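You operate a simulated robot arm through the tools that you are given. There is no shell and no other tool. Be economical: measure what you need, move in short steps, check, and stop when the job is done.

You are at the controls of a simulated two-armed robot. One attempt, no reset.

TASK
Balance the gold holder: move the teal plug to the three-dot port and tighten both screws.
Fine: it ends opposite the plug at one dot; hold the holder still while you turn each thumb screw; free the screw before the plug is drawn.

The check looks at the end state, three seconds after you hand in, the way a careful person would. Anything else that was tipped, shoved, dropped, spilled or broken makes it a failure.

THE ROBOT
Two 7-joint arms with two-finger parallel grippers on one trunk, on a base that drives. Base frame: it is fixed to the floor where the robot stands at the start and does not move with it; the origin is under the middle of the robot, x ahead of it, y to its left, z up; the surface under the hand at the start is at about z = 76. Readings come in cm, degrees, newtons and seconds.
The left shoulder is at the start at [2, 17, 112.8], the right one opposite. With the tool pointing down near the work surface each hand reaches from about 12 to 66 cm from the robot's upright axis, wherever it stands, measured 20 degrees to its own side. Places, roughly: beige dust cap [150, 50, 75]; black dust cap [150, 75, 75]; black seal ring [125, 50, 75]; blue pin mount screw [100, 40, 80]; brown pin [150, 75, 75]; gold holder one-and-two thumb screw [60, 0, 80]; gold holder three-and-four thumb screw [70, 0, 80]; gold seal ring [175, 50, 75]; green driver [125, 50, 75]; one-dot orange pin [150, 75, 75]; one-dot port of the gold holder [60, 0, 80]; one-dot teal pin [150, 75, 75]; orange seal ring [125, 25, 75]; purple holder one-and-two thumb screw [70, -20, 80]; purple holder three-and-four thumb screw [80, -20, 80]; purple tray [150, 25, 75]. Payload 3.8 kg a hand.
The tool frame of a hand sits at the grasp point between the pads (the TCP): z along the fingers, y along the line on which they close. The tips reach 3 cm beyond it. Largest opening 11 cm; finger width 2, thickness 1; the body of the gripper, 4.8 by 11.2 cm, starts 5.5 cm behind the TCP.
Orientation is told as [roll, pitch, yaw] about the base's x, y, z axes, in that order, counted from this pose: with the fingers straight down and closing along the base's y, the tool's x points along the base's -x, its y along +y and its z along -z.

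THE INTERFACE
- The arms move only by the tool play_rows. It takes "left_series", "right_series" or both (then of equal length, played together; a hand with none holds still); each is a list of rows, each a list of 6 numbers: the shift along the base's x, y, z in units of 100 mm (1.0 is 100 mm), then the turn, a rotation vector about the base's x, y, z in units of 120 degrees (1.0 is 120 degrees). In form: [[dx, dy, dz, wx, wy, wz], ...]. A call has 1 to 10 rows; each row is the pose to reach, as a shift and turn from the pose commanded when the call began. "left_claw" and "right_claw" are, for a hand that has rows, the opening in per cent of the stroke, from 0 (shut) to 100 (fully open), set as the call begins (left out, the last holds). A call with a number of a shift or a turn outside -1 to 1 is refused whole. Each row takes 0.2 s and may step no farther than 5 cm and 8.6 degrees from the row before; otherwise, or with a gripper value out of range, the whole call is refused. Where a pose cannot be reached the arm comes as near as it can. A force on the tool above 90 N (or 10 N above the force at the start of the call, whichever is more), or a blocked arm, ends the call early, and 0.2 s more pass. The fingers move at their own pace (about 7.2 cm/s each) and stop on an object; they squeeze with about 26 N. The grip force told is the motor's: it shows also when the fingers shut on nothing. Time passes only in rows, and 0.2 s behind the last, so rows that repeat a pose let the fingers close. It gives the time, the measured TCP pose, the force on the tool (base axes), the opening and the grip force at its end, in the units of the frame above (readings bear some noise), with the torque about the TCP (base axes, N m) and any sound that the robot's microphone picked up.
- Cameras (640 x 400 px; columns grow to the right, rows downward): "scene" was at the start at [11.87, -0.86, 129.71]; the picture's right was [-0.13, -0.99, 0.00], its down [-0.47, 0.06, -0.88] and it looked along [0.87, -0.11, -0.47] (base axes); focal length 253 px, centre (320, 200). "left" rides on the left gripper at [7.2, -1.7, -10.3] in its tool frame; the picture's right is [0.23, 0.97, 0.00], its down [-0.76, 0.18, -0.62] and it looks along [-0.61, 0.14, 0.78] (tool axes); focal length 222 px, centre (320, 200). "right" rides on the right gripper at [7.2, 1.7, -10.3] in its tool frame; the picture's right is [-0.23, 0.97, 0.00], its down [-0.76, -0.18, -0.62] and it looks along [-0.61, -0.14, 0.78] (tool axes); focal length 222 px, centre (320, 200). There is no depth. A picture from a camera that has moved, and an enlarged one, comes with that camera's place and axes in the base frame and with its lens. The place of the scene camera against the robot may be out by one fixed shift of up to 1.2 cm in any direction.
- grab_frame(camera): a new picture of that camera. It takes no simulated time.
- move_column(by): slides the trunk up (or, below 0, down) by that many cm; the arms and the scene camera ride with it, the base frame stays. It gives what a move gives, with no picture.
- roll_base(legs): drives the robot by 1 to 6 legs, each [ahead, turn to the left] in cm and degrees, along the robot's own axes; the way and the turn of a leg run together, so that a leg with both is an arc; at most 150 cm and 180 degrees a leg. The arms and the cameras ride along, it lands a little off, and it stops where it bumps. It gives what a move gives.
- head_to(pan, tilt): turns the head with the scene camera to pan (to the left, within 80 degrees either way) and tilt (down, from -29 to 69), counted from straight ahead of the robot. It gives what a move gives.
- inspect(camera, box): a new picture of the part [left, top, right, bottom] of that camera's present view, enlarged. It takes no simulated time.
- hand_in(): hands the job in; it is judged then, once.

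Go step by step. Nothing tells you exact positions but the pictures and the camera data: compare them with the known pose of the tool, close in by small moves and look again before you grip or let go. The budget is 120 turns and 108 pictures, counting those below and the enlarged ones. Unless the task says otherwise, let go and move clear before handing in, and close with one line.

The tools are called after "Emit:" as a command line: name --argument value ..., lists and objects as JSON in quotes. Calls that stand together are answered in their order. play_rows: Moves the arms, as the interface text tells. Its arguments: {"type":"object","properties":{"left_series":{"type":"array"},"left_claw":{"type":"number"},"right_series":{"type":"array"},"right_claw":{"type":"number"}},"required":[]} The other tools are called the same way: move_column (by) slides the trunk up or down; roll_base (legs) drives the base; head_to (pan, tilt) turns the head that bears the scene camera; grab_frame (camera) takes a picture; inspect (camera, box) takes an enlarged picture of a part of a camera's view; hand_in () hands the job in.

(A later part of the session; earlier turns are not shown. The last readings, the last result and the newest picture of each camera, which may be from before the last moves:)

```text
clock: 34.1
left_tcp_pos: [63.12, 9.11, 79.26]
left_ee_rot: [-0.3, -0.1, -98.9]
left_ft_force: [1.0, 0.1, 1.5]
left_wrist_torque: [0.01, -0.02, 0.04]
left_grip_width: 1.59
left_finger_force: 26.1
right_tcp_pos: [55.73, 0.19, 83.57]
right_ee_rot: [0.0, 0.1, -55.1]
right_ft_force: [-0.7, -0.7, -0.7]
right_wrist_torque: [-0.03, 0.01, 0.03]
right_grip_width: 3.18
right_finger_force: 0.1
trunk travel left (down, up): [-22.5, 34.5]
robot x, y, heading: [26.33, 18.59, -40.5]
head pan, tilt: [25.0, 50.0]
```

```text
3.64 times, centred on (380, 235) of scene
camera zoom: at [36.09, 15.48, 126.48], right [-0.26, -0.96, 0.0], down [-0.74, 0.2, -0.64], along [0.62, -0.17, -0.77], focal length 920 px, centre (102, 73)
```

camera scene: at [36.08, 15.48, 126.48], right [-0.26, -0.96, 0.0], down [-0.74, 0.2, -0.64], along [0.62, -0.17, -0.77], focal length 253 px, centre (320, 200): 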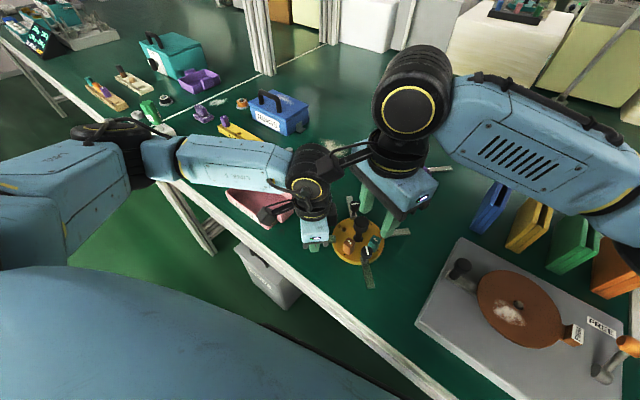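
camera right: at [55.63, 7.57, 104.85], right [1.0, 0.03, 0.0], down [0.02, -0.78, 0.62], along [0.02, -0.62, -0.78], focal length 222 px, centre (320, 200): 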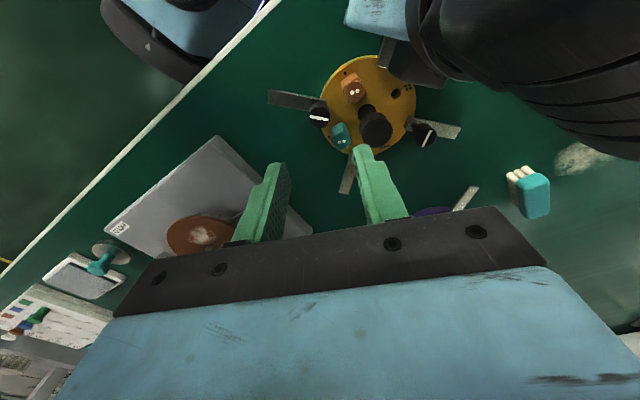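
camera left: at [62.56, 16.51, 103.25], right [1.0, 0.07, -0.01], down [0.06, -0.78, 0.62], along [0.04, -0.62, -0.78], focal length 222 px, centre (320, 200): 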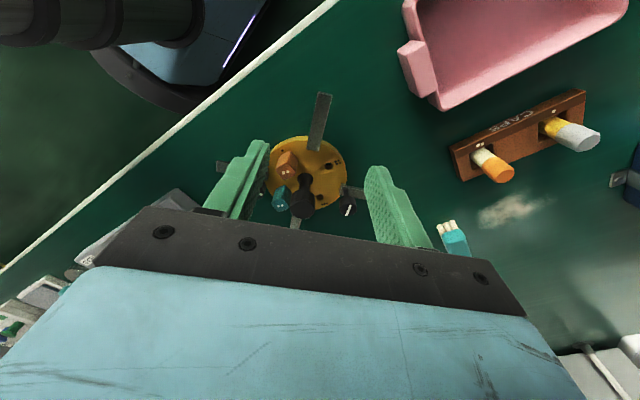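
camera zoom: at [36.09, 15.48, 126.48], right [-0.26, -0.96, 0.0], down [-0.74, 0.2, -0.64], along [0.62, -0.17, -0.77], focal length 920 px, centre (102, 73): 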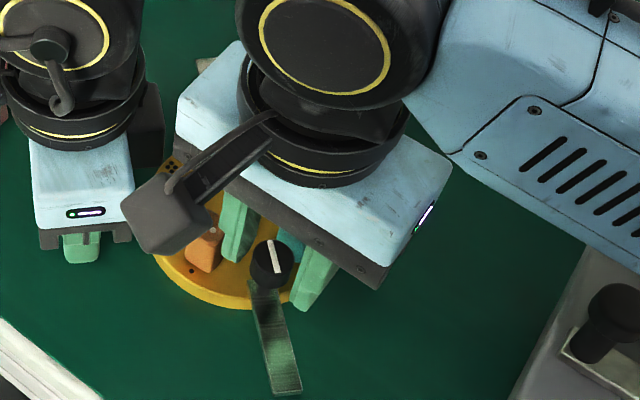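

The head is centred between the pads. I'll lower 3 mm more and close.

Emit:
play_rows --right_series '[[0, 0.01, -0.03, 0, 0, 0], [0, 0.01, -0.03, 0, 0, 0]]'

Emit:
play_rows --right_series '[[0, 0, 0, 0, 0, 0], [0, 0, 0, 0, 0, 0], [0, 0, 0, 0, 0, 0]]' --right_claw 0

Emit:
inspect --camera "right" --box '[210, 100, 430, 250]'

```text
clock: 34.7
left_tcp_pos: [63.23, 9.03, 79.34]
left_ee_rot: [-0.4, -0.3, -99.0]
left_ft_force: [0.1, 0.4, 1.2]
left_wrist_torque: [0.07, -0.02, 0.04]
left_grip_width: 1.56
left_finger_force: 26.4
right_tcp_pos: [55.78, 0.33, 83.31]
right_ee_rot: [0.0, 0.0, -55.1]
right_ft_force: [-0.1, 0.3, -0.4]
right_wrist_torque: [-0.01, -0.02, 0.01]
right_grip_width: 3.17
right_finger_force: 0.0
trunk travel left (down, up): [-22.5, 34.5]
robot x, y, heading: [26.31, 18.43, -40.3]
head pan, tilt: [25.0, 50.0]
```

```text
clock: 35.5
left_tcp_pos: [63.17, 8.96, 79.29]
left_ee_rot: [-0.4, -0.2, -99.0]
left_ft_force: [-0.6, 0.5, 1.7]
left_wrist_torque: [0.15, -0.01, -0.03]
left_grip_width: 1.57
left_finger_force: 25.8
right_tcp_pos: [55.73, 0.27, 83.39]
right_ee_rot: [0.1, 0.0, -55.2]
right_ft_force: [1.4, -0.1, 0.7]
right_wrist_torque: [-0.06, -0.05, -0.01]
right_grip_width: 2.11
right_finger_force: 26.2
trunk travel left (down, up): [-22.5, 34.5]
robot x, y, heading: [26.25, 19.03, -40.3]
head pan, tilt: [25.0, 50.0]
```

```text
2.67 times, centred on (320, 175) of right
camera zoom: at [52.91, 7.17, 93.67], right [0.93, 0.37, 0.0], down [0.29, -0.73, 0.62], along [0.23, -0.58, -0.78], focal length 592 px, centre (320, 267)
```

zoom: 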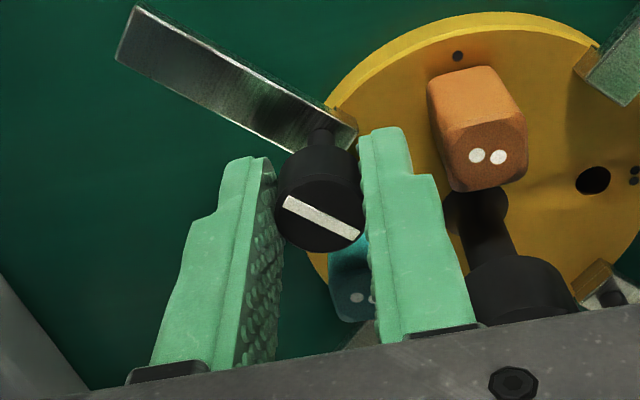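

Gripped, with a head width of 2.11 cm. I'll turn counterclockwise 16° first and read the torque.

Emit:
play_rows --right_series '[[0, 0, 0, 0, 0, 0.033], [0, 0, 0, 0, 0, 0.066], [0, 0, 0, 0, 0, 0.1], [0, 0, 0, 0, 0, 0.133]]'

Emit:
inspect --camera "right" --box '[210, 100, 430, 250]'

```text
clock: 36.5
left_tcp_pos: [63.2, 9.02, 79.32]
left_ee_rot: [-0.3, -0.1, -98.8]
left_ft_force: [2.4, 0.8, -0.3]
left_wrist_torque: [-0.37, 0.03, 0.02]
left_grip_width: 1.56
left_finger_force: 26.0
right_tcp_pos: [55.81, 0.25, 83.3]
right_ee_rot: [-0.2, 0.0, -39.0]
right_ft_force: [-3.1, -2.1, 1.7]
right_wrist_torque: [0.02, 0.18, -0.03]
right_grip_width: 2.12
right_finger_force: 26.1
trunk travel left (down, up): [-22.5, 34.5]
robot x, y, heading: [26.6, 18.5, -40.3]
head pan, tilt: [25.0, 50.0]
```

```text
2.67 times, centred on (320, 175) of right
camera zoom: at [51.12, 6.11, 93.67], right [0.79, 0.61, 0.0], down [0.48, -0.62, 0.62], along [0.38, -0.49, -0.78], focal length 592 px, centre (320, 267)
```

zoom: 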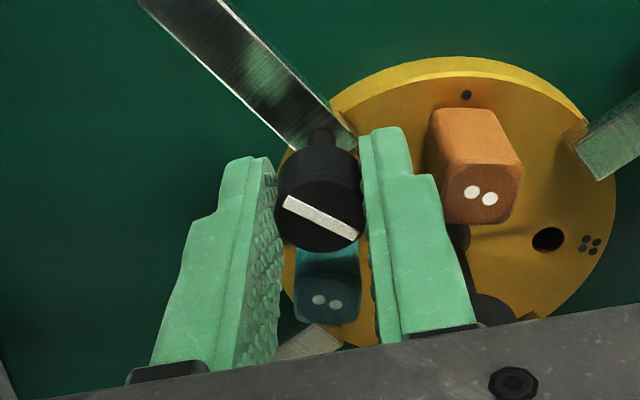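

The screw turns freely with the grip. Continuing counterclockwise.

Emit:
play_rows --right_series '[[0, 0, 0, 0, 0, 0.063], [0, 0, 0, 0, 0, 0.125], [0, 0, 0, 0, 0, 0.188], [0, 0, 0, 0, 0, 0.25], [0, 0, 0, 0, 0, 0.3125], [0, 0, 0, 0, 0, 0.375]]'

Emit:
play_rows --right_series '[[0, 0, 0, 0, 0, 0.04], [0, 0, 0, 0, 0, 0.08], [0, 0, 0, 0, 0, 0.12]]'

Emit:
inspect --camera "right" --box '[210, 100, 430, 250]'

Emit:
inspect --camera "scene" --box '[320, 180, 440, 290]'

```text
clock: 37.9
left_tcp_pos: [63.22, 8.96, 79.29]
left_ee_rot: [-0.2, 0.0, -99.0]
left_ft_force: [10.5, 8.5, 0.7]
left_wrist_torque: [-0.43, -0.09, -0.06]
left_grip_width: 1.57
left_finger_force: 25.7
right_tcp_pos: [55.82, 0.14, 83.37]
right_ee_rot: [-0.1, 0.1, 6.0]
right_ft_force: [-10.4, -12.5, 6.2]
right_wrist_torque: [-0.21, -0.04, -0.04]
right_grip_width: 2.07
right_finger_force: 25.6
trunk travel left (down, up): [-22.5, 34.5]
robot x, y, heading: [26.06, 18.41, -40.5]
head pan, tilt: [25.0, 50.0]
```

```text
clock: 38.7
left_tcp_pos: [63.2, 9.1, 79.23]
left_ee_rot: [-0.3, 0.0, -98.9]
left_ft_force: [15.0, 14.6, 2.4]
left_wrist_torque: [-0.25, -0.15, -0.03]
left_grip_width: 1.57
left_finger_force: 26.0
right_tcp_pos: [55.84, 0.28, 83.33]
right_ee_rot: [-0.2, 0.1, 20.3]
right_ft_force: [-12.9, -19.0, 9.0]
right_wrist_torque: [-0.28, 0.01, -0.03]
right_grip_width: 2.11
right_finger_force: 25.7
trunk travel left (down, up): [-22.5, 34.5]
robot x, y, heading: [26.54, 18.65, -40.2]
head pan, tilt: [25.0, 50.0]
```

```text
2.67 times, centred on (320, 175) of right
camera zoom: at [48.33, -0.76, 93.69], right [-0.12, 0.99, 0.0], down [0.78, 0.1, 0.62], along [0.62, 0.07, -0.78], focal length 592 px, centre (320, 267)
```

zoom: 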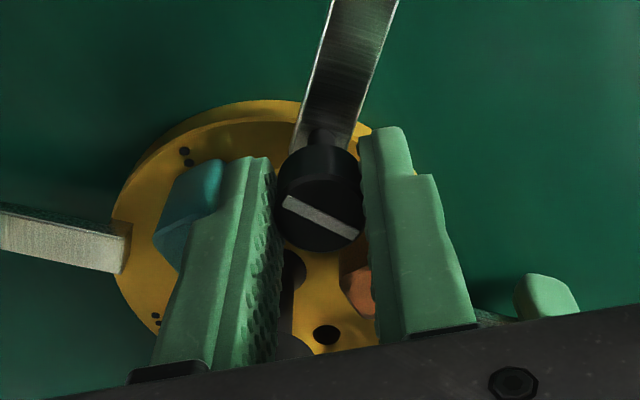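

```text
3.64 times, centred on (380, 235) of scene
camera zoom: at [36.06, 15.45, 126.48], right [-0.26, -0.96, 0.0], down [-0.74, 0.2, -0.64], along [0.62, -0.17, -0.77], focal length 920 px, centre (102, 73)
```

zoom: 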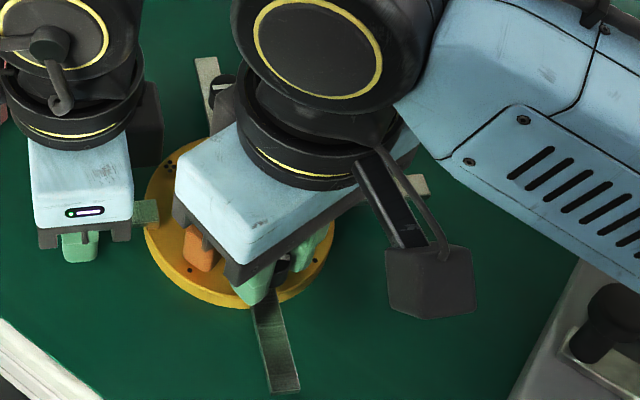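

It has turned 75°, with some side force because the grip is slightly off the screw axis. I'll relieve that with a small shift and turn the last 15°.

Emit:
play_rows --right_series '[[-0.01, -0.015, 0, 0, 0, 0], [-0.01, -0.015, 0, 0, 0, 0.06], [-0.012, -0.018, 0, 0, 0, 0.125]]'

Emit:
inspect --camera "right" --box '[210, 100, 430, 250]'

```text
clock: 39.5
left_tcp_pos: [63.07, 9.12, 79.33]
left_ee_rot: [-0.3, -0.1, -99.0]
left_ft_force: [9.4, 11.8, 1.7]
left_wrist_torque: [0.32, -0.16, 0.06]
left_grip_width: 1.57
left_finger_force: 26.5
right_tcp_pos: [55.7, 0.16, 83.28]
right_ee_rot: [-0.1, -0.1, 35.4]
right_ft_force: [-5.5, -10.1, 3.5]
right_wrist_torque: [-0.37, 0.3, -0.19]
right_grip_width: 2.12
right_finger_force: 26.1
trunk travel left (down, up): [-22.5, 34.5]
robot x, y, heading: [26.33, 18.75, -40.3]
head pan, tilt: [25.0, 50.0]
```

```text
2.67 times, centred on (320, 175) of right
camera zoom: at [48.73, -2.71, 93.67], right [-0.38, 0.93, 0.0], down [0.72, 0.3, 0.62], along [0.58, 0.24, -0.78], focal length 592 px, centre (320, 267)
```

zoom: 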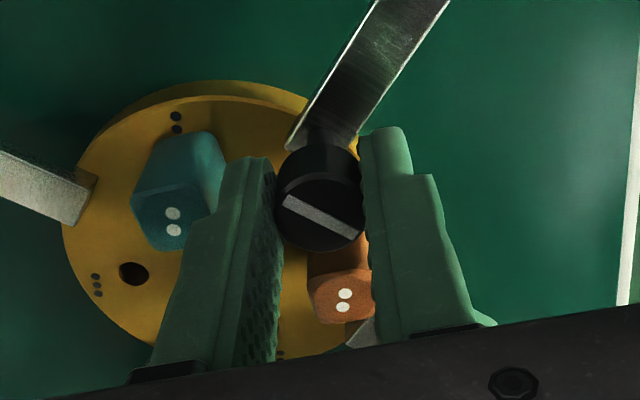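

That makes 90°, with the bar now tangential like the loose 3-4 screw, and torque starting to resist. I'll release and lift.

Emit:
play_rows --right_series '[[-0.004, -0.008, 0, 0, 0, 0], [-0.004, -0.008, 0, 0, 0, 0], [-0.004, -0.008, 0, 0, 0, 0]]' --right_claw 29

Emit:
play_rows --right_series '[[0, 0, 0.1, 0, 0, 0], [0, 0, 0.3, 0, 0, 0], [0, 0, 0.6, 0, 0, 0], [0, 0, 0.9, 0, 0, 0], [0, 0, 0.9, 0, 0, 0]]'

Emit:
inspect --camera "right" --box '[200, 60, 440, 220]'

Emit:
inspect --camera "scene" --box '[320, 180, 440, 290]'

```text
clock: 40.3
left_tcp_pos: [63.18, 8.95, 79.3]
left_ee_rot: [-0.3, -0.2, -99.1]
left_ft_force: [-1.4, -1.3, -0.3]
left_wrist_torque: [0.29, -0.03, -0.02]
left_grip_width: 1.56
left_finger_force: 25.8
right_tcp_pos: [55.59, -0.05, 83.29]
right_ee_rot: [0.0, 0.0, 35.3]
right_ft_force: [0.0, 0.0, 0.2]
right_wrist_torque: [-0.02, 0.01, 0.01]
right_grip_width: 3.17
right_finger_force: 0.1
trunk travel left (down, up): [-22.5, 34.5]
robot x, y, heading: [26.15, 18.59, -40.3]
head pan, tilt: [25.0, 50.0]
```

```text
clock: 41.5
left_tcp_pos: [63.21, 8.93, 79.26]
left_ee_rot: [-0.3, -0.1, -98.9]
left_ft_force: [-0.6, 1.0, 0.3]
left_wrist_torque: [0.36, -0.03, -0.05]
left_grip_width: 1.6
left_finger_force: 25.8
right_tcp_pos: [55.52, 0.04, 92.23]
right_ee_rot: [0.1, 0.0, 35.3]
right_ft_force: [0.3, -0.6, -0.3]
right_wrist_torque: [-0.01, 0.01, -0.02]
right_grip_width: 3.18
right_finger_force: 0.0
trunk travel left (down, up): [-22.5, 34.5]
robot x, y, heading: [26.21, 18.6, -40.1]
head pan, tilt: [25.0, 50.0]
```

```text
2.50 times, centred on (320, 140) of right
camera zoom: at [48.62, -2.91, 102.52], right [-0.38, 0.93, 0.0], down [0.72, 0.3, 0.62], along [0.58, 0.23, -0.78], focal length 555 px, centre (320, 350)
```

zoom: 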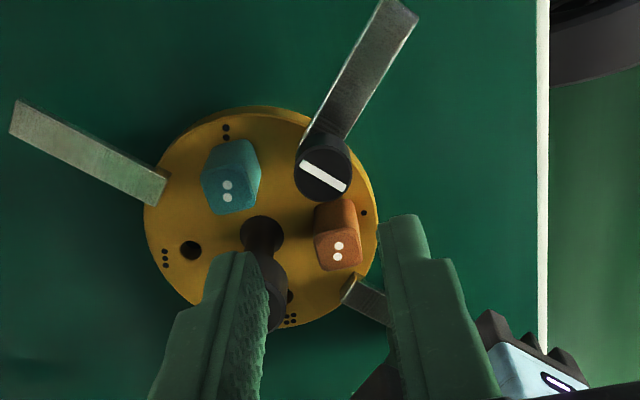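

```text
3.64 times, centred on (380, 235) of scene
camera zoom: at [36.11, 15.47, 126.47], right [-0.26, -0.96, 0.0], down [-0.74, 0.2, -0.64], along [0.62, -0.17, -0.77], focal length 920 px, centre (102, 73)
```

zoom: 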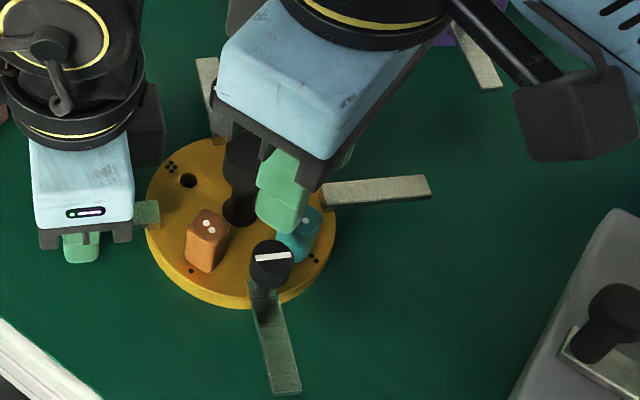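

The 1-2 screw is now loose (bar tangential) and the holder hasn't moved. Next I'll study the teal plug's orientation for gripping.

Emit:
inspect --camera "right" --box '[250, 90, 350, 160]'

Emit:
inspect --camera "scene" --box '[360, 210, 420, 255]'

```text
5.71 times, centred on (300, 125) of right
camera zoom: at [48.62, -2.91, 102.52], right [-0.38, 0.93, 0.0], down [0.72, 0.3, 0.62], along [0.58, 0.23, -0.78], focal length 1269 px, centre (434, 629)
```

zoom: 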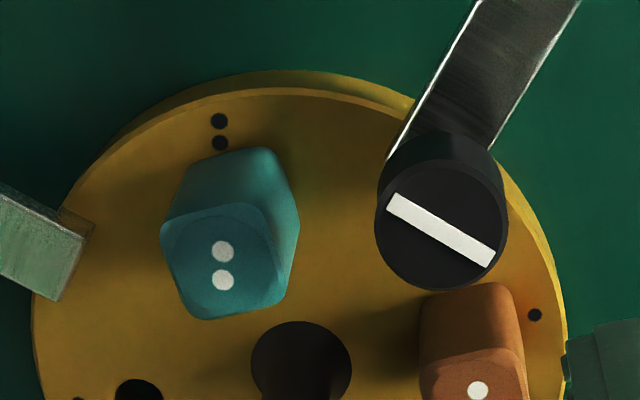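

```text
8.89 times, centred on (390, 232) of scene
camera zoom: at [36.11, 15.47, 126.47], right [-0.26, -0.96, 0.0], down [-0.74, 0.2, -0.64], along [0.62, -0.17, -0.77], focal length 2248 px, centre (-302, -89)
```

zoom: 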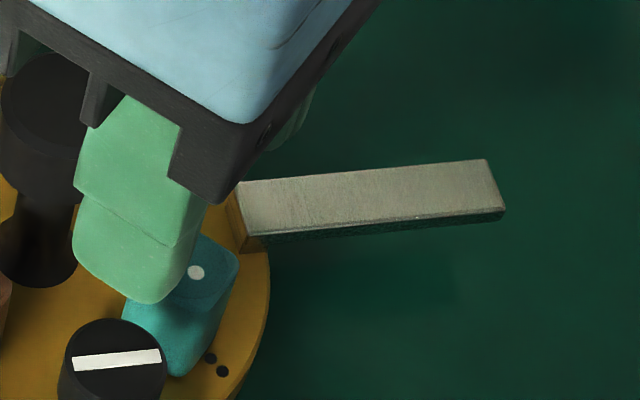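

The teal block is a square of about 1.65 cm centred at about (58.35, -3.05), with its edges at 36°/126°, which matches my present yaw. I'll move above it at a narrower opening.

Emit:
play_rows --right_series '[[0.1, -0.1, 0, 0, 0, 0.005], [0.2, -0.2, 0, 0, 0, 0.005], [0.283, -0.309, -0.1, 0, 0, 0.005], [0.283, -0.309, -0.4, 0, 0, 0.005], [0.283, -0.309, -0.4, 0, 0, 0.005]]' --right_claw 26

Emit:
inspect --camera "right" --box '[210, 90, 430, 240]'

Emit:
inspect --camera "scene" --box '[320, 180, 440, 290]'

```text
clock: 42.7
left_tcp_pos: [63.24, 8.91, 79.24]
left_ee_rot: [-0.3, -0.2, -98.9]
left_ft_force: [-0.1, 1.3, -0.5]
left_wrist_torque: [0.3, -0.11, 0.02]
left_grip_width: 1.56
left_finger_force: 25.8
right_tcp_pos: [58.48, -3.08, 88.26]
right_ee_rot: [-0.1, 0.0, 35.9]
right_ft_force: [-0.1, 0.2, 0.1]
right_wrist_torque: [0.02, -0.01, 0.0]
right_grip_width: 2.85
right_finger_force: 0.2
trunk travel left (down, up): [-22.5, 34.5]
robot x, y, heading: [26.24, 18.73, -40.3]
head pan, tilt: [25.0, 50.0]
```

```text
2.67 times, centred on (320, 165) of right
camera zoom: at [51.52, -5.97, 98.53], right [-0.39, 0.92, 0.0], down [0.72, 0.3, 0.62], along [0.58, 0.24, -0.78], focal length 592 px, centre (320, 293)
```

zoom: 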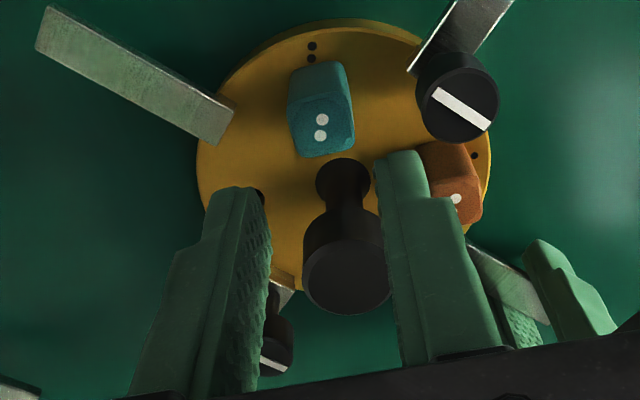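

```text
3.64 times, centred on (380, 235) of scene
camera zoom: at [36.11, 15.47, 126.47], right [-0.26, -0.96, 0.0], down [-0.74, 0.2, -0.64], along [0.62, -0.17, -0.77], focal length 920 px, centre (102, 73)
```

zoom: 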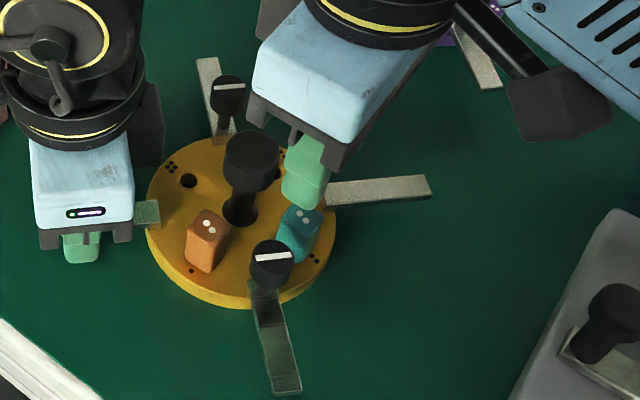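

The plug is within 1 mm of the TCP. I'm descending, with a check partway.

Emit:
play_rows --right_series '[[0.003, 0.005, -0.15, 0, 0, 0], [0.003, 0.005, -0.3, 0, 0, 0], [0.003, 0.005, -0.42, 0, 0, 0], [0.003, 0.005, -0.42, 0, 0, 0]]'

Emit:
inspect --camera "right" --box '[210, 90, 430, 240]'

```text
clock: 43.7
left_tcp_pos: [63.12, 9.06, 79.38]
left_ee_rot: [-0.3, -0.2, -98.9]
left_ft_force: [0.5, 0.1, -0.5]
left_wrist_torque: [0.27, -0.11, 0.01]
left_grip_width: 1.6
left_finger_force: 25.9
right_tcp_pos: [58.58, -3.13, 84.11]
right_ee_rot: [-0.1, -0.1, 35.9]
right_ft_force: [-0.1, -0.3, -0.1]
right_wrist_torque: [-0.02, -0.01, 0.01]
right_grip_width: 2.87
right_finger_force: 0.1
trunk travel left (down, up): [-22.5, 34.5]
robot x, y, heading: [26.25, 18.64, -40.3]
head pan, tilt: [25.0, 50.0]
```

```text
2.67 times, centred on (320, 165) of right
camera zoom: at [51.62, -5.98, 94.41], right [-0.39, 0.92, 0.0], down [0.72, 0.3, 0.62], along [0.58, 0.24, -0.78], focal length 592 px, centre (320, 293)
```

zoom: 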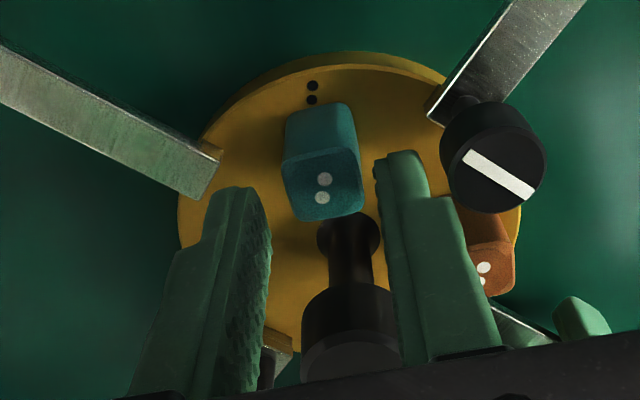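

Emit:
play_rows --right_series '[[0, 0.005, -0.1, 0, 0, 0], [0, 0.005, -0.2, 0, 0, 0], [0, 0.005, -0.26, 0, 0, 0], [0, 0.005, -0.26, 0, 0, 0]]'

Emit:
inspect --camera "right" --box '[210, 90, 430, 240]'

```text
clock: 44.7
left_tcp_pos: [63.1, 8.93, 79.3]
left_ee_rot: [-0.4, -0.2, -98.8]
left_ft_force: [1.0, -0.1, 0.0]
left_wrist_torque: [0.22, -0.04, 0.01]
left_grip_width: 1.56
left_finger_force: 25.3
right_tcp_pos: [58.51, -2.95, 81.57]
right_ee_rot: [0.1, 0.0, 35.9]
right_ft_force: [0.0, 0.4, 0.7]
right_wrist_torque: [0.01, 0.01, -0.01]
right_grip_width: 2.88
right_finger_force: 0.1
trunk travel left (down, up): [-22.5, 34.5]
robot x, y, heading: [26.34, 18.34, -40.3]
head pan, tilt: [25.0, 50.0]
```

```text
2.67 times, centred on (320, 165) of right
camera zoom: at [51.63, -5.87, 91.88], right [-0.39, 0.92, 0.0], down [0.72, 0.3, 0.62], along [0.57, 0.24, -0.78], focal length 592 px, centre (320, 293)
```

zoom: 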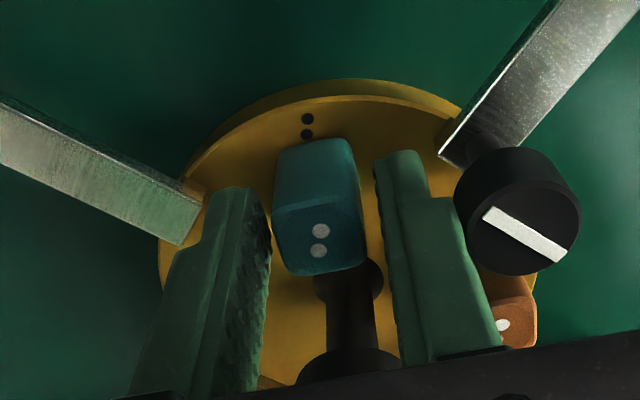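

Centred; closing on the plug.

Emit:
play_rows --right_series '[[0, 0, 0, 0, 0, 0], [0, 0, 0, 0, 0, 0], [0, 0, 0, 0, 0, 0]]' --right_claw 0

Emit:
play_rows --right_series '[[0, 0, 0.03, 0, 0, 0], [0, 0, 0.06, 0, 0, 0], [0, 0, 0.1, 0, 0, 0], [0, 0, 0.15, 0, 0, 0]]'

Emit:
inspect --camera "right" --box '[210, 90, 430, 240]'

Emit:
inspect --camera "scene" --box '[320, 180, 440, 290]'

```text
clock: 45.5
left_tcp_pos: [63.13, 8.94, 79.35]
left_ee_rot: [-0.2, -0.2, -98.9]
left_ft_force: [-0.2, -0.2, 0.1]
left_wrist_torque: [0.21, -0.05, 0.02]
left_grip_width: 1.56
left_finger_force: 26.7
right_tcp_pos: [58.63, -2.96, 81.46]
right_ee_rot: [0.0, -0.1, 36.0]
right_ft_force: [0.5, 0.1, -0.1]
right_wrist_torque: [-0.01, -0.01, 0.02]
right_grip_width: 1.86
right_finger_force: 26.2
trunk travel left (down, up): [-22.5, 34.5]
robot x, y, heading: [26.35, 18.72, -40.2]
head pan, tilt: [25.0, 50.0]
```

```text
clock: 46.5
left_tcp_pos: [63.25, 8.98, 79.33]
left_ee_rot: [-0.3, -0.1, -98.9]
left_ft_force: [1.1, 0.1, -1.3]
left_wrist_torque: [0.17, -0.02, 0.02]
left_grip_width: 1.56
left_finger_force: 26.0
right_tcp_pos: [58.54, -3.04, 82.96]
right_ee_rot: [0.0, 0.0, 35.8]
right_ft_force: [-0.2, -0.1, -0.1]
right_wrist_torque: [-0.01, -0.02, -0.01]
right_grip_width: 1.86
right_finger_force: 25.7
trunk travel left (down, up): [-22.5, 34.5]
robot x, y, heading: [26.54, 18.34, -40.4]
head pan, tilt: [25.0, 50.0]
```

```text
2.67 times, centred on (320, 165) of right
camera zoom: at [51.58, -5.95, 93.34], right [-0.39, 0.92, 0.0], down [0.72, 0.3, 0.62], along [0.57, 0.24, -0.78], focal length 592 px, centre (320, 293)
```

zoom: 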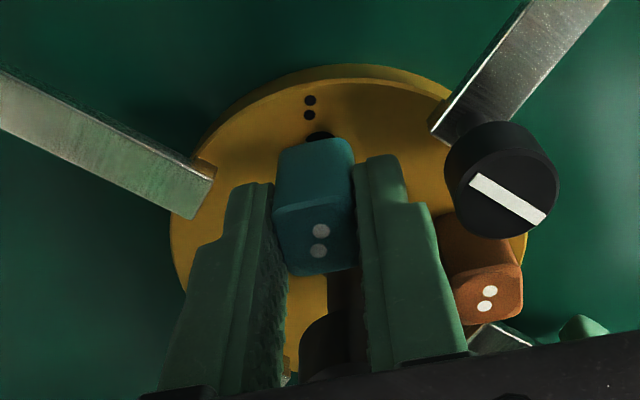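

```text
3.64 times, centred on (380, 235) of scene
camera zoom: at [36.1, 15.47, 126.48], right [-0.26, -0.96, 0.0], down [-0.74, 0.2, -0.64], along [0.62, -0.17, -0.77], focal length 920 px, centre (102, 73)
```

zoom: 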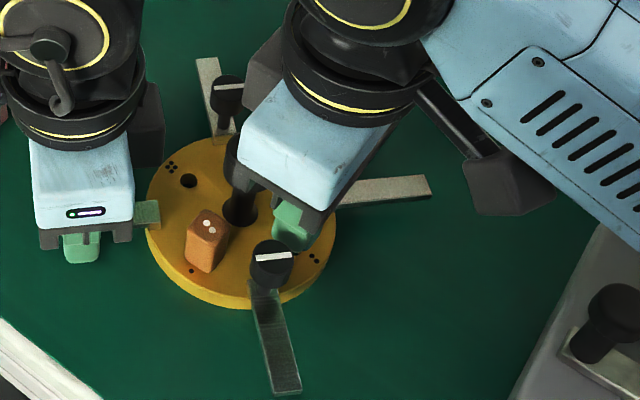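

The plug is drawing out cleanly. Lifting further, then moving over toward port three.

Emit:
play_rows --right_series '[[0, 0, 0.2, 0, 0, 0], [0, 0, 0.4, 0, 0, 0], [0, 0, 0.55, 0, 0, 0], [0, 0, 0.55, 0, 0, 0]]'

Emit:
play_rows --right_series '[[0.15, -0.03, 0, 0, 0, 0], [0.3, -0.06, 0, 0, 0, 0], [0.42, -0.08, 0, 0, 0, 0], [0.52, -0.09, 0, 0, 0, 0], [0.52, -0.09, 0, 0, 0, 0]]'

Emit:
inspect --camera "right" --box '[210, 70, 430, 240]'

Emit:
inspect --camera "scene" --box '[320, 170, 440, 280]'

Emit:
grab_frame --camera "left"

```text
clock: 47.5
left_tcp_pos: [63.18, 9.0, 79.33]
left_ee_rot: [-0.3, -0.2, -98.8]
left_ft_force: [0.6, 0.0, -0.4]
left_wrist_torque: [0.14, -0.04, 0.02]
left_grip_width: 1.55
left_finger_force: 26.3
right_tcp_pos: [58.5, -2.94, 88.42]
right_ee_rot: [0.0, 0.0, 35.9]
right_ft_force: [0.4, -0.2, 0.2]
right_wrist_torque: [0.0, -0.01, 0.0]
right_grip_width: 1.87
right_finger_force: 26.2
trunk travel left (down, up): [-22.5, 34.5]
robot x, y, heading: [25.84, 18.24, -40.2]
head pan, tilt: [25.0, 50.0]
```

```text
clock: 48.7
left_tcp_pos: [63.24, 8.93, 79.37]
left_ee_rot: [-0.4, -0.2, -98.9]
left_ft_force: [0.5, -0.1, 0.2]
left_wrist_torque: [0.06, -0.02, 0.0]
left_grip_width: 1.57
left_finger_force: 25.8
right_tcp_pos: [63.65, -3.93, 88.48]
right_ee_rot: [-0.1, 0.1, 35.8]
right_ft_force: [0.0, 0.2, -0.1]
right_wrist_torque: [-0.01, -0.01, 0.01]
right_grip_width: 1.88
right_finger_force: 26.0
trunk travel left (down, up): [-22.5, 34.5]
robot x, y, heading: [26.42, 18.68, -40.5]
head pan, tilt: [25.0, 50.0]
```

```text
2.35 times, centred on (320, 155) of right
camera zoom: at [56.74, -6.81, 98.8], right [-0.39, 0.92, 0.0], down [0.72, 0.3, 0.62], along [0.58, 0.24, -0.78], focal length 523 px, centre (320, 306)
```

zoom: 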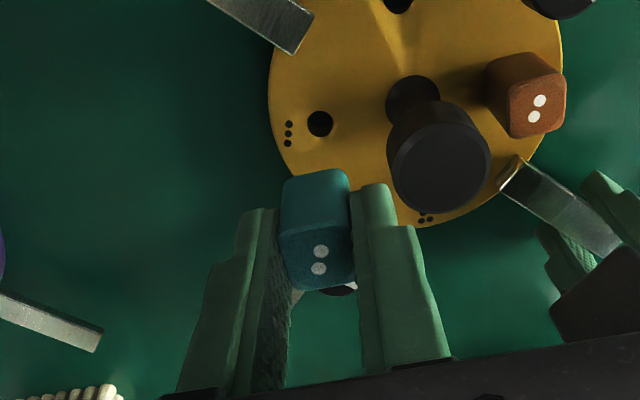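

```text
3.64 times, centred on (380, 225) of scene
camera zoom: at [36.09, 15.48, 126.48], right [-0.26, -0.96, 0.0], down [-0.74, 0.2, -0.64], along [0.62, -0.17, -0.77], focal length 920 px, centre (102, 109)
```

zoom: 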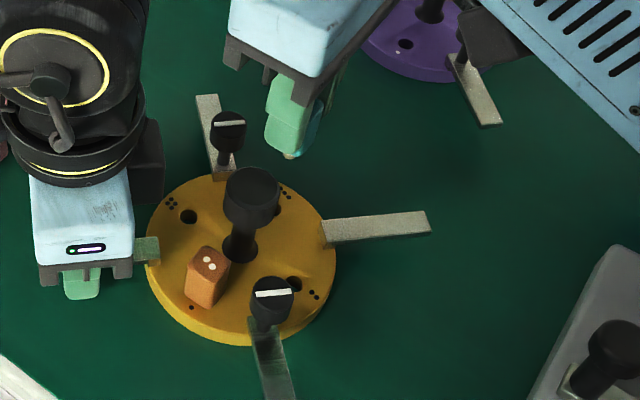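

```text
55 pictures are left
camera left: at [62.58, 16.5, 89.59], right [1.0, 0.07, -0.01], down [0.06, -0.78, 0.62], along [0.04, -0.62, -0.78], focal length 222 px, centre (320, 200)
```

left: 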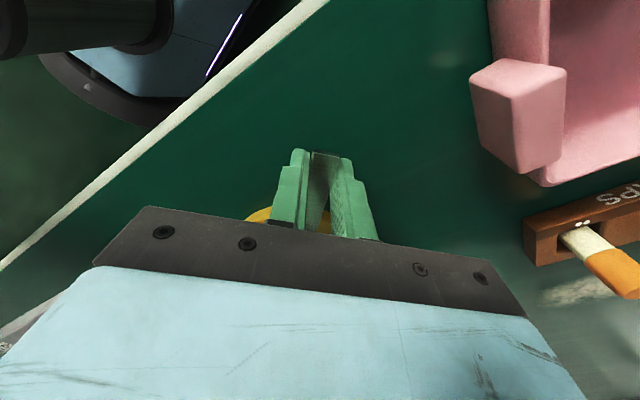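

I'm now over port three at about the right place. I'll measure both empty holes, two and three, in one view to get the exact displacement.

Emit:
inspect --camera "right" --box '[290, 50, 410, 135]'

```text
4.71 times, centred on (350, 92) of right
camera zoom: at [56.74, -6.81, 98.8], right [-0.39, 0.92, 0.0], down [0.72, 0.3, 0.62], along [0.58, 0.24, -0.78], focal length 1045 px, centre (179, 706)
```

zoom: 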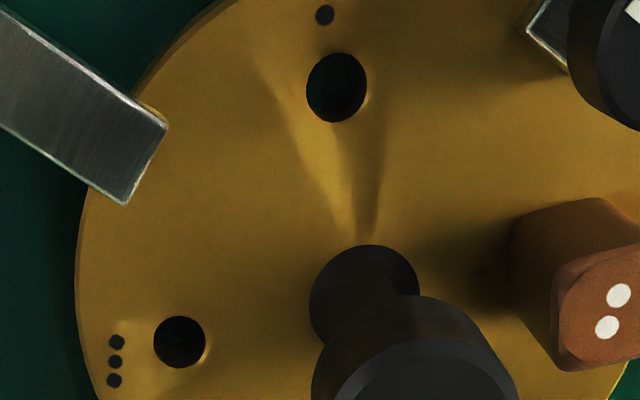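

The holes are displaced by (5.17, -0.83). I'll correct about 1 mm in y and lower gradually while watching the force.

Emit:
play_rows --right_series '[[0.002, 0.008, -0.1, 0, 0, 0], [0.002, 0.008, -0.25, 0, 0, 0], [0.002, 0.008, -0.38, 0, 0, 0], [0.002, 0.008, -0.42, 0, 0, 0], [0.002, 0.008, -0.45, 0, 0, 0]]'

Emit:
inspect --camera "right" --box '[250, 90, 390, 190]'

Emit:
inspect --camera "scene" --box '[350, 190, 430, 255]'

```text
clock: 49.9
left_tcp_pos: [63.09, 8.94, 79.22]
left_ee_rot: [-0.2, -0.2, -98.8]
left_ft_force: [1.2, -0.2, 0.0]
left_wrist_torque: [-0.17, -0.01, 0.06]
left_grip_width: 1.6
left_finger_force: 26.3
right_tcp_pos: [63.65, -3.86, 83.91]
right_ee_rot: [-0.1, 0.0, 35.9]
right_ft_force: [-1.9, -0.2, 6.3]
right_wrist_torque: [0.14, 0.11, 0.06]
right_grip_width: 1.87
right_finger_force: 26.3
trunk travel left (down, up): [-22.5, 34.5]
robot x, y, heading: [26.18, 18.68, -40.0]
head pan, tilt: [25.0, 50.0]
```

```text
4.00 times, centred on (320, 140) of right
camera zoom: at [56.69, -6.72, 94.34], right [-0.39, 0.92, 0.0], down [0.72, 0.3, 0.62], along [0.58, 0.24, -0.78], focal length 888 px, centre (320, 440)
```

zoom: 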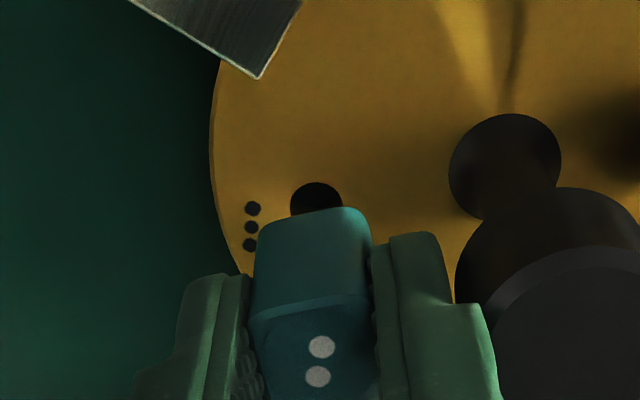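

```text
6.15 times, centred on (390, 222) of scene
camera zoom: at [36.06, 15.48, 126.48], right [-0.26, -0.96, 0.0], down [-0.74, 0.2, -0.64], along [0.62, -0.17, -0.77], focal length 1556 px, centre (-111, 62)
```

zoom: 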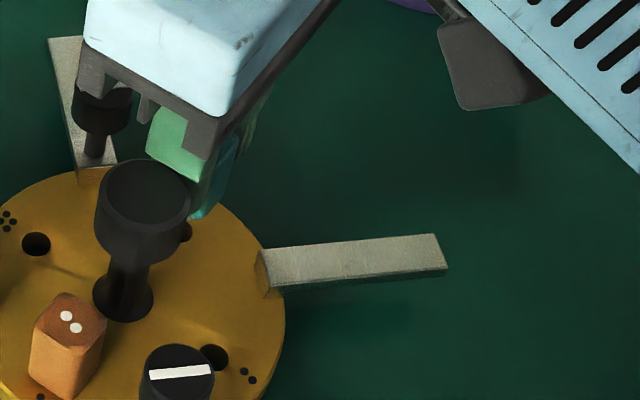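

The peg tip touches at z ≈ 83.9 with 6 N. I'll probe gently with a small shift in −x.

Emit:
play_rows --right_series '[[-0.006, 0, 0, 0, 0, 0], [-0.01, 0, 0, 0, 0, 0], [-0.01, 0, -0.01, 0, 0, 0]]'

```text
clock: 50.7
left_tcp_pos: [63.11, 9.06, 79.3]
left_ee_rot: [-0.3, -0.1, -99.0]
left_ft_force: [-0.8, -0.2, -0.5]
left_wrist_torque: [-0.07, 0.02, -0.03]
left_grip_width: 1.56
left_finger_force: 25.8
right_tcp_pos: [63.64, -3.74, 83.9]
right_ee_rot: [-0.1, 0.0, 35.9]
right_ft_force: [2.6, -1.6, 7.4]
right_wrist_torque: [0.17, 0.08, -0.03]
right_grip_width: 1.86
right_finger_force: 26.1
trunk travel left (down, up): [-22.5, 34.5]
robot x, y, heading: [26.19, 18.76, -40.2]
head pan, tilt: [25.0, 50.0]
```

The torque points to contact toward the hub, so the stepped finger is landing on the knob, not the peg on the rim. I'll lift and rotate the hand -90°, so the fingers straddle tangentially as they did at port two.

Emit:
play_rows --right_series '[[0.01, 0, 0.2, 0, 0, 0], [0.01, 0, 0.5, 0, 0, 0]]'

Emit:
play_rows --right_series '[[0, 0, 0, 0, 0, -0.07], [0, 0, 0, 0, 0, -0.14], [0, 0, 0, 0, 0, -0.21], [0, 0, 0, 0, 0, -0.28], [0, 0, 0, 0, 0, -0.35], [0, 0, 0, 0, 0, -0.42], [0, 0, 0, 0, 0, -0.49], [0, 0, 0, 0, 0, -0.56], [0, 0, 0, 0, 0, -0.63], [0, 0, 0, 0, 0, -0.7]]'

Emit:
play_rows --right_series '[[0.005, -0.005, 0, 0, 0, -0.05], [0.005, -0.005, 0, 0, 0, -0.05]]'

Emit:
inspect --camera "right" --box '[230, 70, 430, 210]'

Emit:
inspect --camera "scene" --box '[340, 160, 440, 250]'

```text
clock: 51.3
left_tcp_pos: [63.09, 8.97, 79.27]
left_ee_rot: [-0.2, -0.3, -99.0]
left_ft_force: [-0.7, 0.5, 0.5]
left_wrist_torque: [-0.05, 0.04, -0.04]
left_grip_width: 1.58
left_finger_force: 26.2
right_tcp_pos: [63.6, -3.81, 88.89]
right_ee_rot: [0.0, 0.1, 35.9]
right_ft_force: [0.0, 0.4, 0.4]
right_wrist_torque: [-0.03, -0.03, 0.0]
right_grip_width: 1.86
right_finger_force: 26.1
trunk travel left (down, up): [-22.5, 34.5]
robot x, y, heading: [26.32, 18.89, -40.4]
head pan, tilt: [25.0, 50.0]
```

```text
clock: 53.5
left_tcp_pos: [63.22, 9.03, 79.29]
left_ee_rot: [-0.3, -0.1, -98.8]
left_ft_force: [-1.1, 0.5, 0.2]
left_wrist_torque: [0.01, 0.02, -0.03]
left_grip_width: 1.58
left_finger_force: 25.8
right_tcp_pos: [63.69, -3.74, 88.89]
right_ee_rot: [0.0, 0.1, -48.4]
right_ft_force: [0.4, 0.6, -0.5]
right_wrist_torque: [-0.02, -0.02, -0.01]
right_grip_width: 1.9
right_finger_force: 26.3
trunk travel left (down, up): [-22.5, 34.5]
robot x, y, heading: [26.42, 18.51, -40.5]
head pan, tilt: [25.0, 50.0]
```

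```text
clock: 54.1
left_tcp_pos: [63.21, 8.98, 79.38]
left_ee_rot: [-0.2, -0.2, -98.9]
left_ft_force: [-0.5, 1.1, 0.4]
left_wrist_torque: [0.04, -0.01, -0.02]
left_grip_width: 1.57
left_finger_force: 25.7
right_tcp_pos: [63.66, -3.8, 88.91]
right_ee_rot: [0.0, 0.0, -54.2]
right_ft_force: [0.0, 0.6, -0.8]
right_wrist_torque: [0.0, 0.01, -0.02]
right_grip_width: 1.85
right_finger_force: 26.1
trunk travel left (down, up): [-22.5, 34.5]
robot x, y, heading: [26.2, 18.57, -40.2]
head pan, tilt: [25.0, 50.0]
```

```text
2.86 times, centred on (330, 140) of right
camera zoom: at [60.77, 2.99, 99.25], right [0.92, 0.39, 0.0], down [0.3, -0.72, 0.62], along [0.24, -0.58, -0.78], focal length 635 px, centre (291, 371)
```

zoom: 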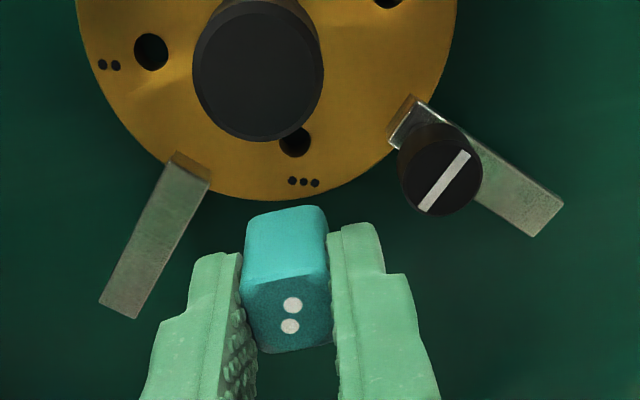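

```text
4.44 times, centred on (390, 205) of scene
camera zoom: at [36.09, 15.48, 126.48], right [-0.26, -0.96, 0.0], down [-0.74, 0.2, -0.64], along [0.62, -0.17, -0.77], focal length 1124 px, centre (9, 178)
```

zoom: 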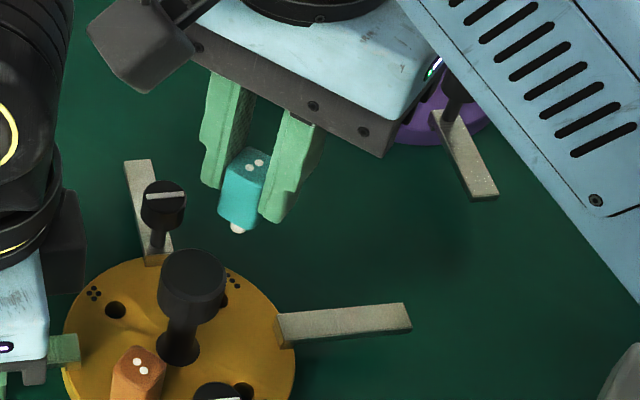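

The short white peg is visible. At yaw -54 my camera housing would pass very near the left hand, so I'll use yaw -40, shift slightly to (63.71, -3.83), and descend part way.

Emit:
play_rows --right_series '[[0.005, -0.003, 0, 0, 0, 0.06], [0.005, -0.003, 0, 0, 0, 0.118], [0.005, -0.003, -0.2, 0, 0, 0.118], [0.005, -0.003, -0.4, 0, 0, 0.118], [0.005, -0.003, -0.45, 0, 0, 0.118], [0.005, -0.003, -0.45, 0, 0, 0.118]]'

Emit:
inspect --camera "right" --box '[230, 80, 430, 220]'

Emit:
inspect --camera "scene" --box '[320, 170, 440, 270]'

```text
clock: 55.5
left_tcp_pos: [63.12, 8.89, 79.37]
left_ee_rot: [-0.3, -0.3, -99.0]
left_ft_force: [-0.7, 0.7, 1.0]
left_wrist_torque: [0.04, -0.02, 0.01]
left_grip_width: 1.57
left_finger_force: 26.1
right_tcp_pos: [63.89, -3.88, 84.47]
right_ee_rot: [-0.1, 0.0, -40.0]
right_ft_force: [-0.3, -0.2, 0.1]
right_wrist_torque: [0.0, 0.03, 0.01]
right_grip_width: 1.91
right_finger_force: 26.1
trunk travel left (down, up): [-22.5, 34.5]
robot x, y, heading: [26.61, 18.61, -40.1]
head pan, tilt: [25.0, 50.0]
```

```text
2.86 times, centred on (330, 150) of right
camera zoom: at [59.28, 2.09, 94.75], right [0.8, 0.6, 0.0], down [0.47, -0.63, 0.62], along [0.37, -0.5, -0.78], focal length 635 px, centre (291, 343)
```

zoom: 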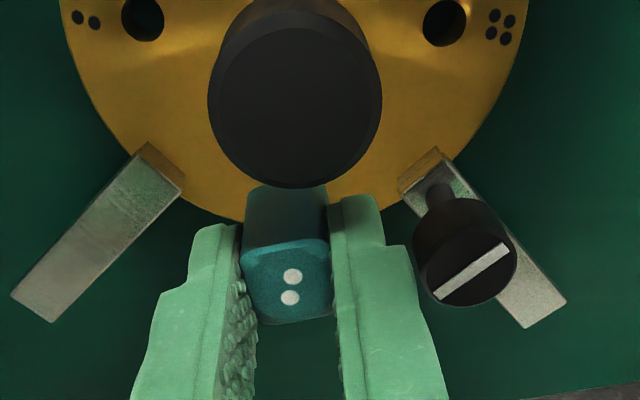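

```text
4.00 times, centred on (380, 220) of scene
camera zoom: at [36.09, 15.48, 126.48], right [-0.26, -0.96, 0.0], down [-0.74, 0.2, -0.64], along [0.62, -0.17, -0.77], focal length 1012 px, centre (80, 120)
```

zoom: 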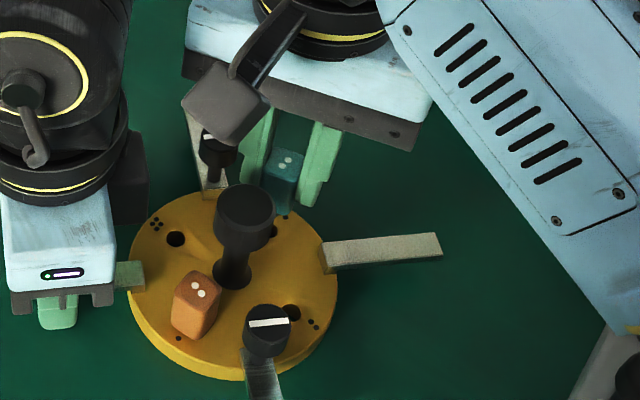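

Clearances look good and the pose matches the holes. Lowering in small steps.

Emit:
play_rows --right_series '[[-0.003, 0.003, -0.06, 0, 0, 0], [-0.003, 0.003, -0.12, 0, 0, 0], [-0.003, 0.003, -0.17, 0, 0, 0], [-0.003, 0.003, -0.2, 0, 0, 0], [-0.003, 0.003, -0.22, 0, 0, 0]]'

```text
clock: 56.7
left_tcp_pos: [63.19, 8.95, 79.35]
left_ee_rot: [-0.3, -0.2, -99.0]
left_ft_force: [-0.9, 0.9, 1.0]
left_wrist_torque: [0.02, -0.03, -0.04]
left_grip_width: 1.57
left_finger_force: 26.3
right_tcp_pos: [63.83, -3.87, 82.19]
right_ee_rot: [0.0, 0.0, -40.0]
right_ft_force: [-0.2, 0.0, -0.2]
right_wrist_torque: [0.0, 0.02, -0.04]
right_grip_width: 1.86
right_finger_force: 25.7
trunk travel left (down, up): [-22.5, 34.5]
robot x, y, heading: [26.38, 18.58, -40.4]
head pan, tilt: [25.0, 50.0]
```

Emit:
play_rows --right_series '[[0, 0, -0.03, 0, 0, 0], [0, 0, -0.055, 0, 0, 0], [0, 0, -0.07, 0, 0, 0], [0, 0, -0.07, 0, 0, 0]]'

Emit:
inspect --camera "scene" --box '[340, 180, 420, 250]'

Emit:
inspect --camera "right" --box '[230, 90, 430, 230]'

```text
clock: 57.7
left_tcp_pos: [63.17, 8.99, 79.33]
left_ee_rot: [-0.3, -0.2, -98.9]
left_ft_force: [-0.1, 0.8, -0.9]
left_wrist_torque: [0.01, -0.05, -0.02]
left_grip_width: 1.59
left_finger_force: 26.1
right_tcp_pos: [63.81, -3.8, 81.59]
right_ee_rot: [0.0, 0.0, -40.0]
right_ft_force: [-0.3, 0.6, 2.4]
right_wrist_torque: [0.02, 0.01, 0.01]
right_grip_width: 1.87
right_finger_force: 26.2
trunk travel left (down, up): [-22.5, 34.5]
robot x, y, heading: [26.13, 18.58, -40.4]
head pan, tilt: [25.0, 50.0]
```

```text
5.71 times, centred on (380, 215) of scene
camera zoom: at [36.08, 15.48, 126.48], right [-0.26, -0.96, 0.0], down [-0.74, 0.2, -0.64], along [0.62, -0.17, -0.77], focal length 1445 px, centre (-23, 114)
```

zoom: 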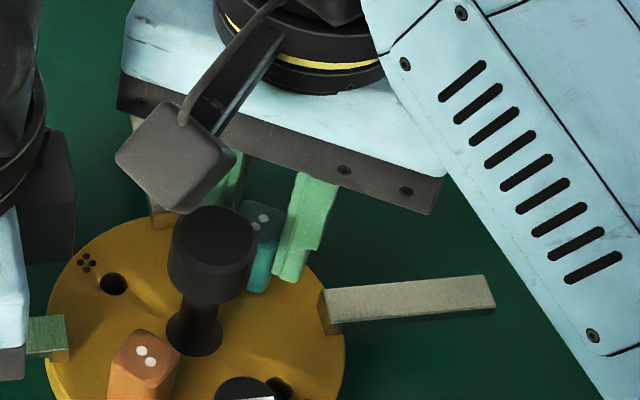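

```text
2.86 times, centred on (330, 160) of right
camera zoom: at [59.23, 2.08, 91.87], right [0.8, 0.6, 0.0], down [0.47, -0.63, 0.62], along [0.37, -0.5, -0.78], focal length 635 px, centre (291, 314)
```

zoom: 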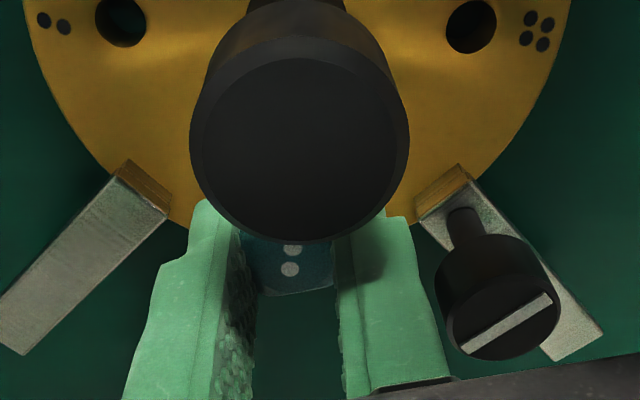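

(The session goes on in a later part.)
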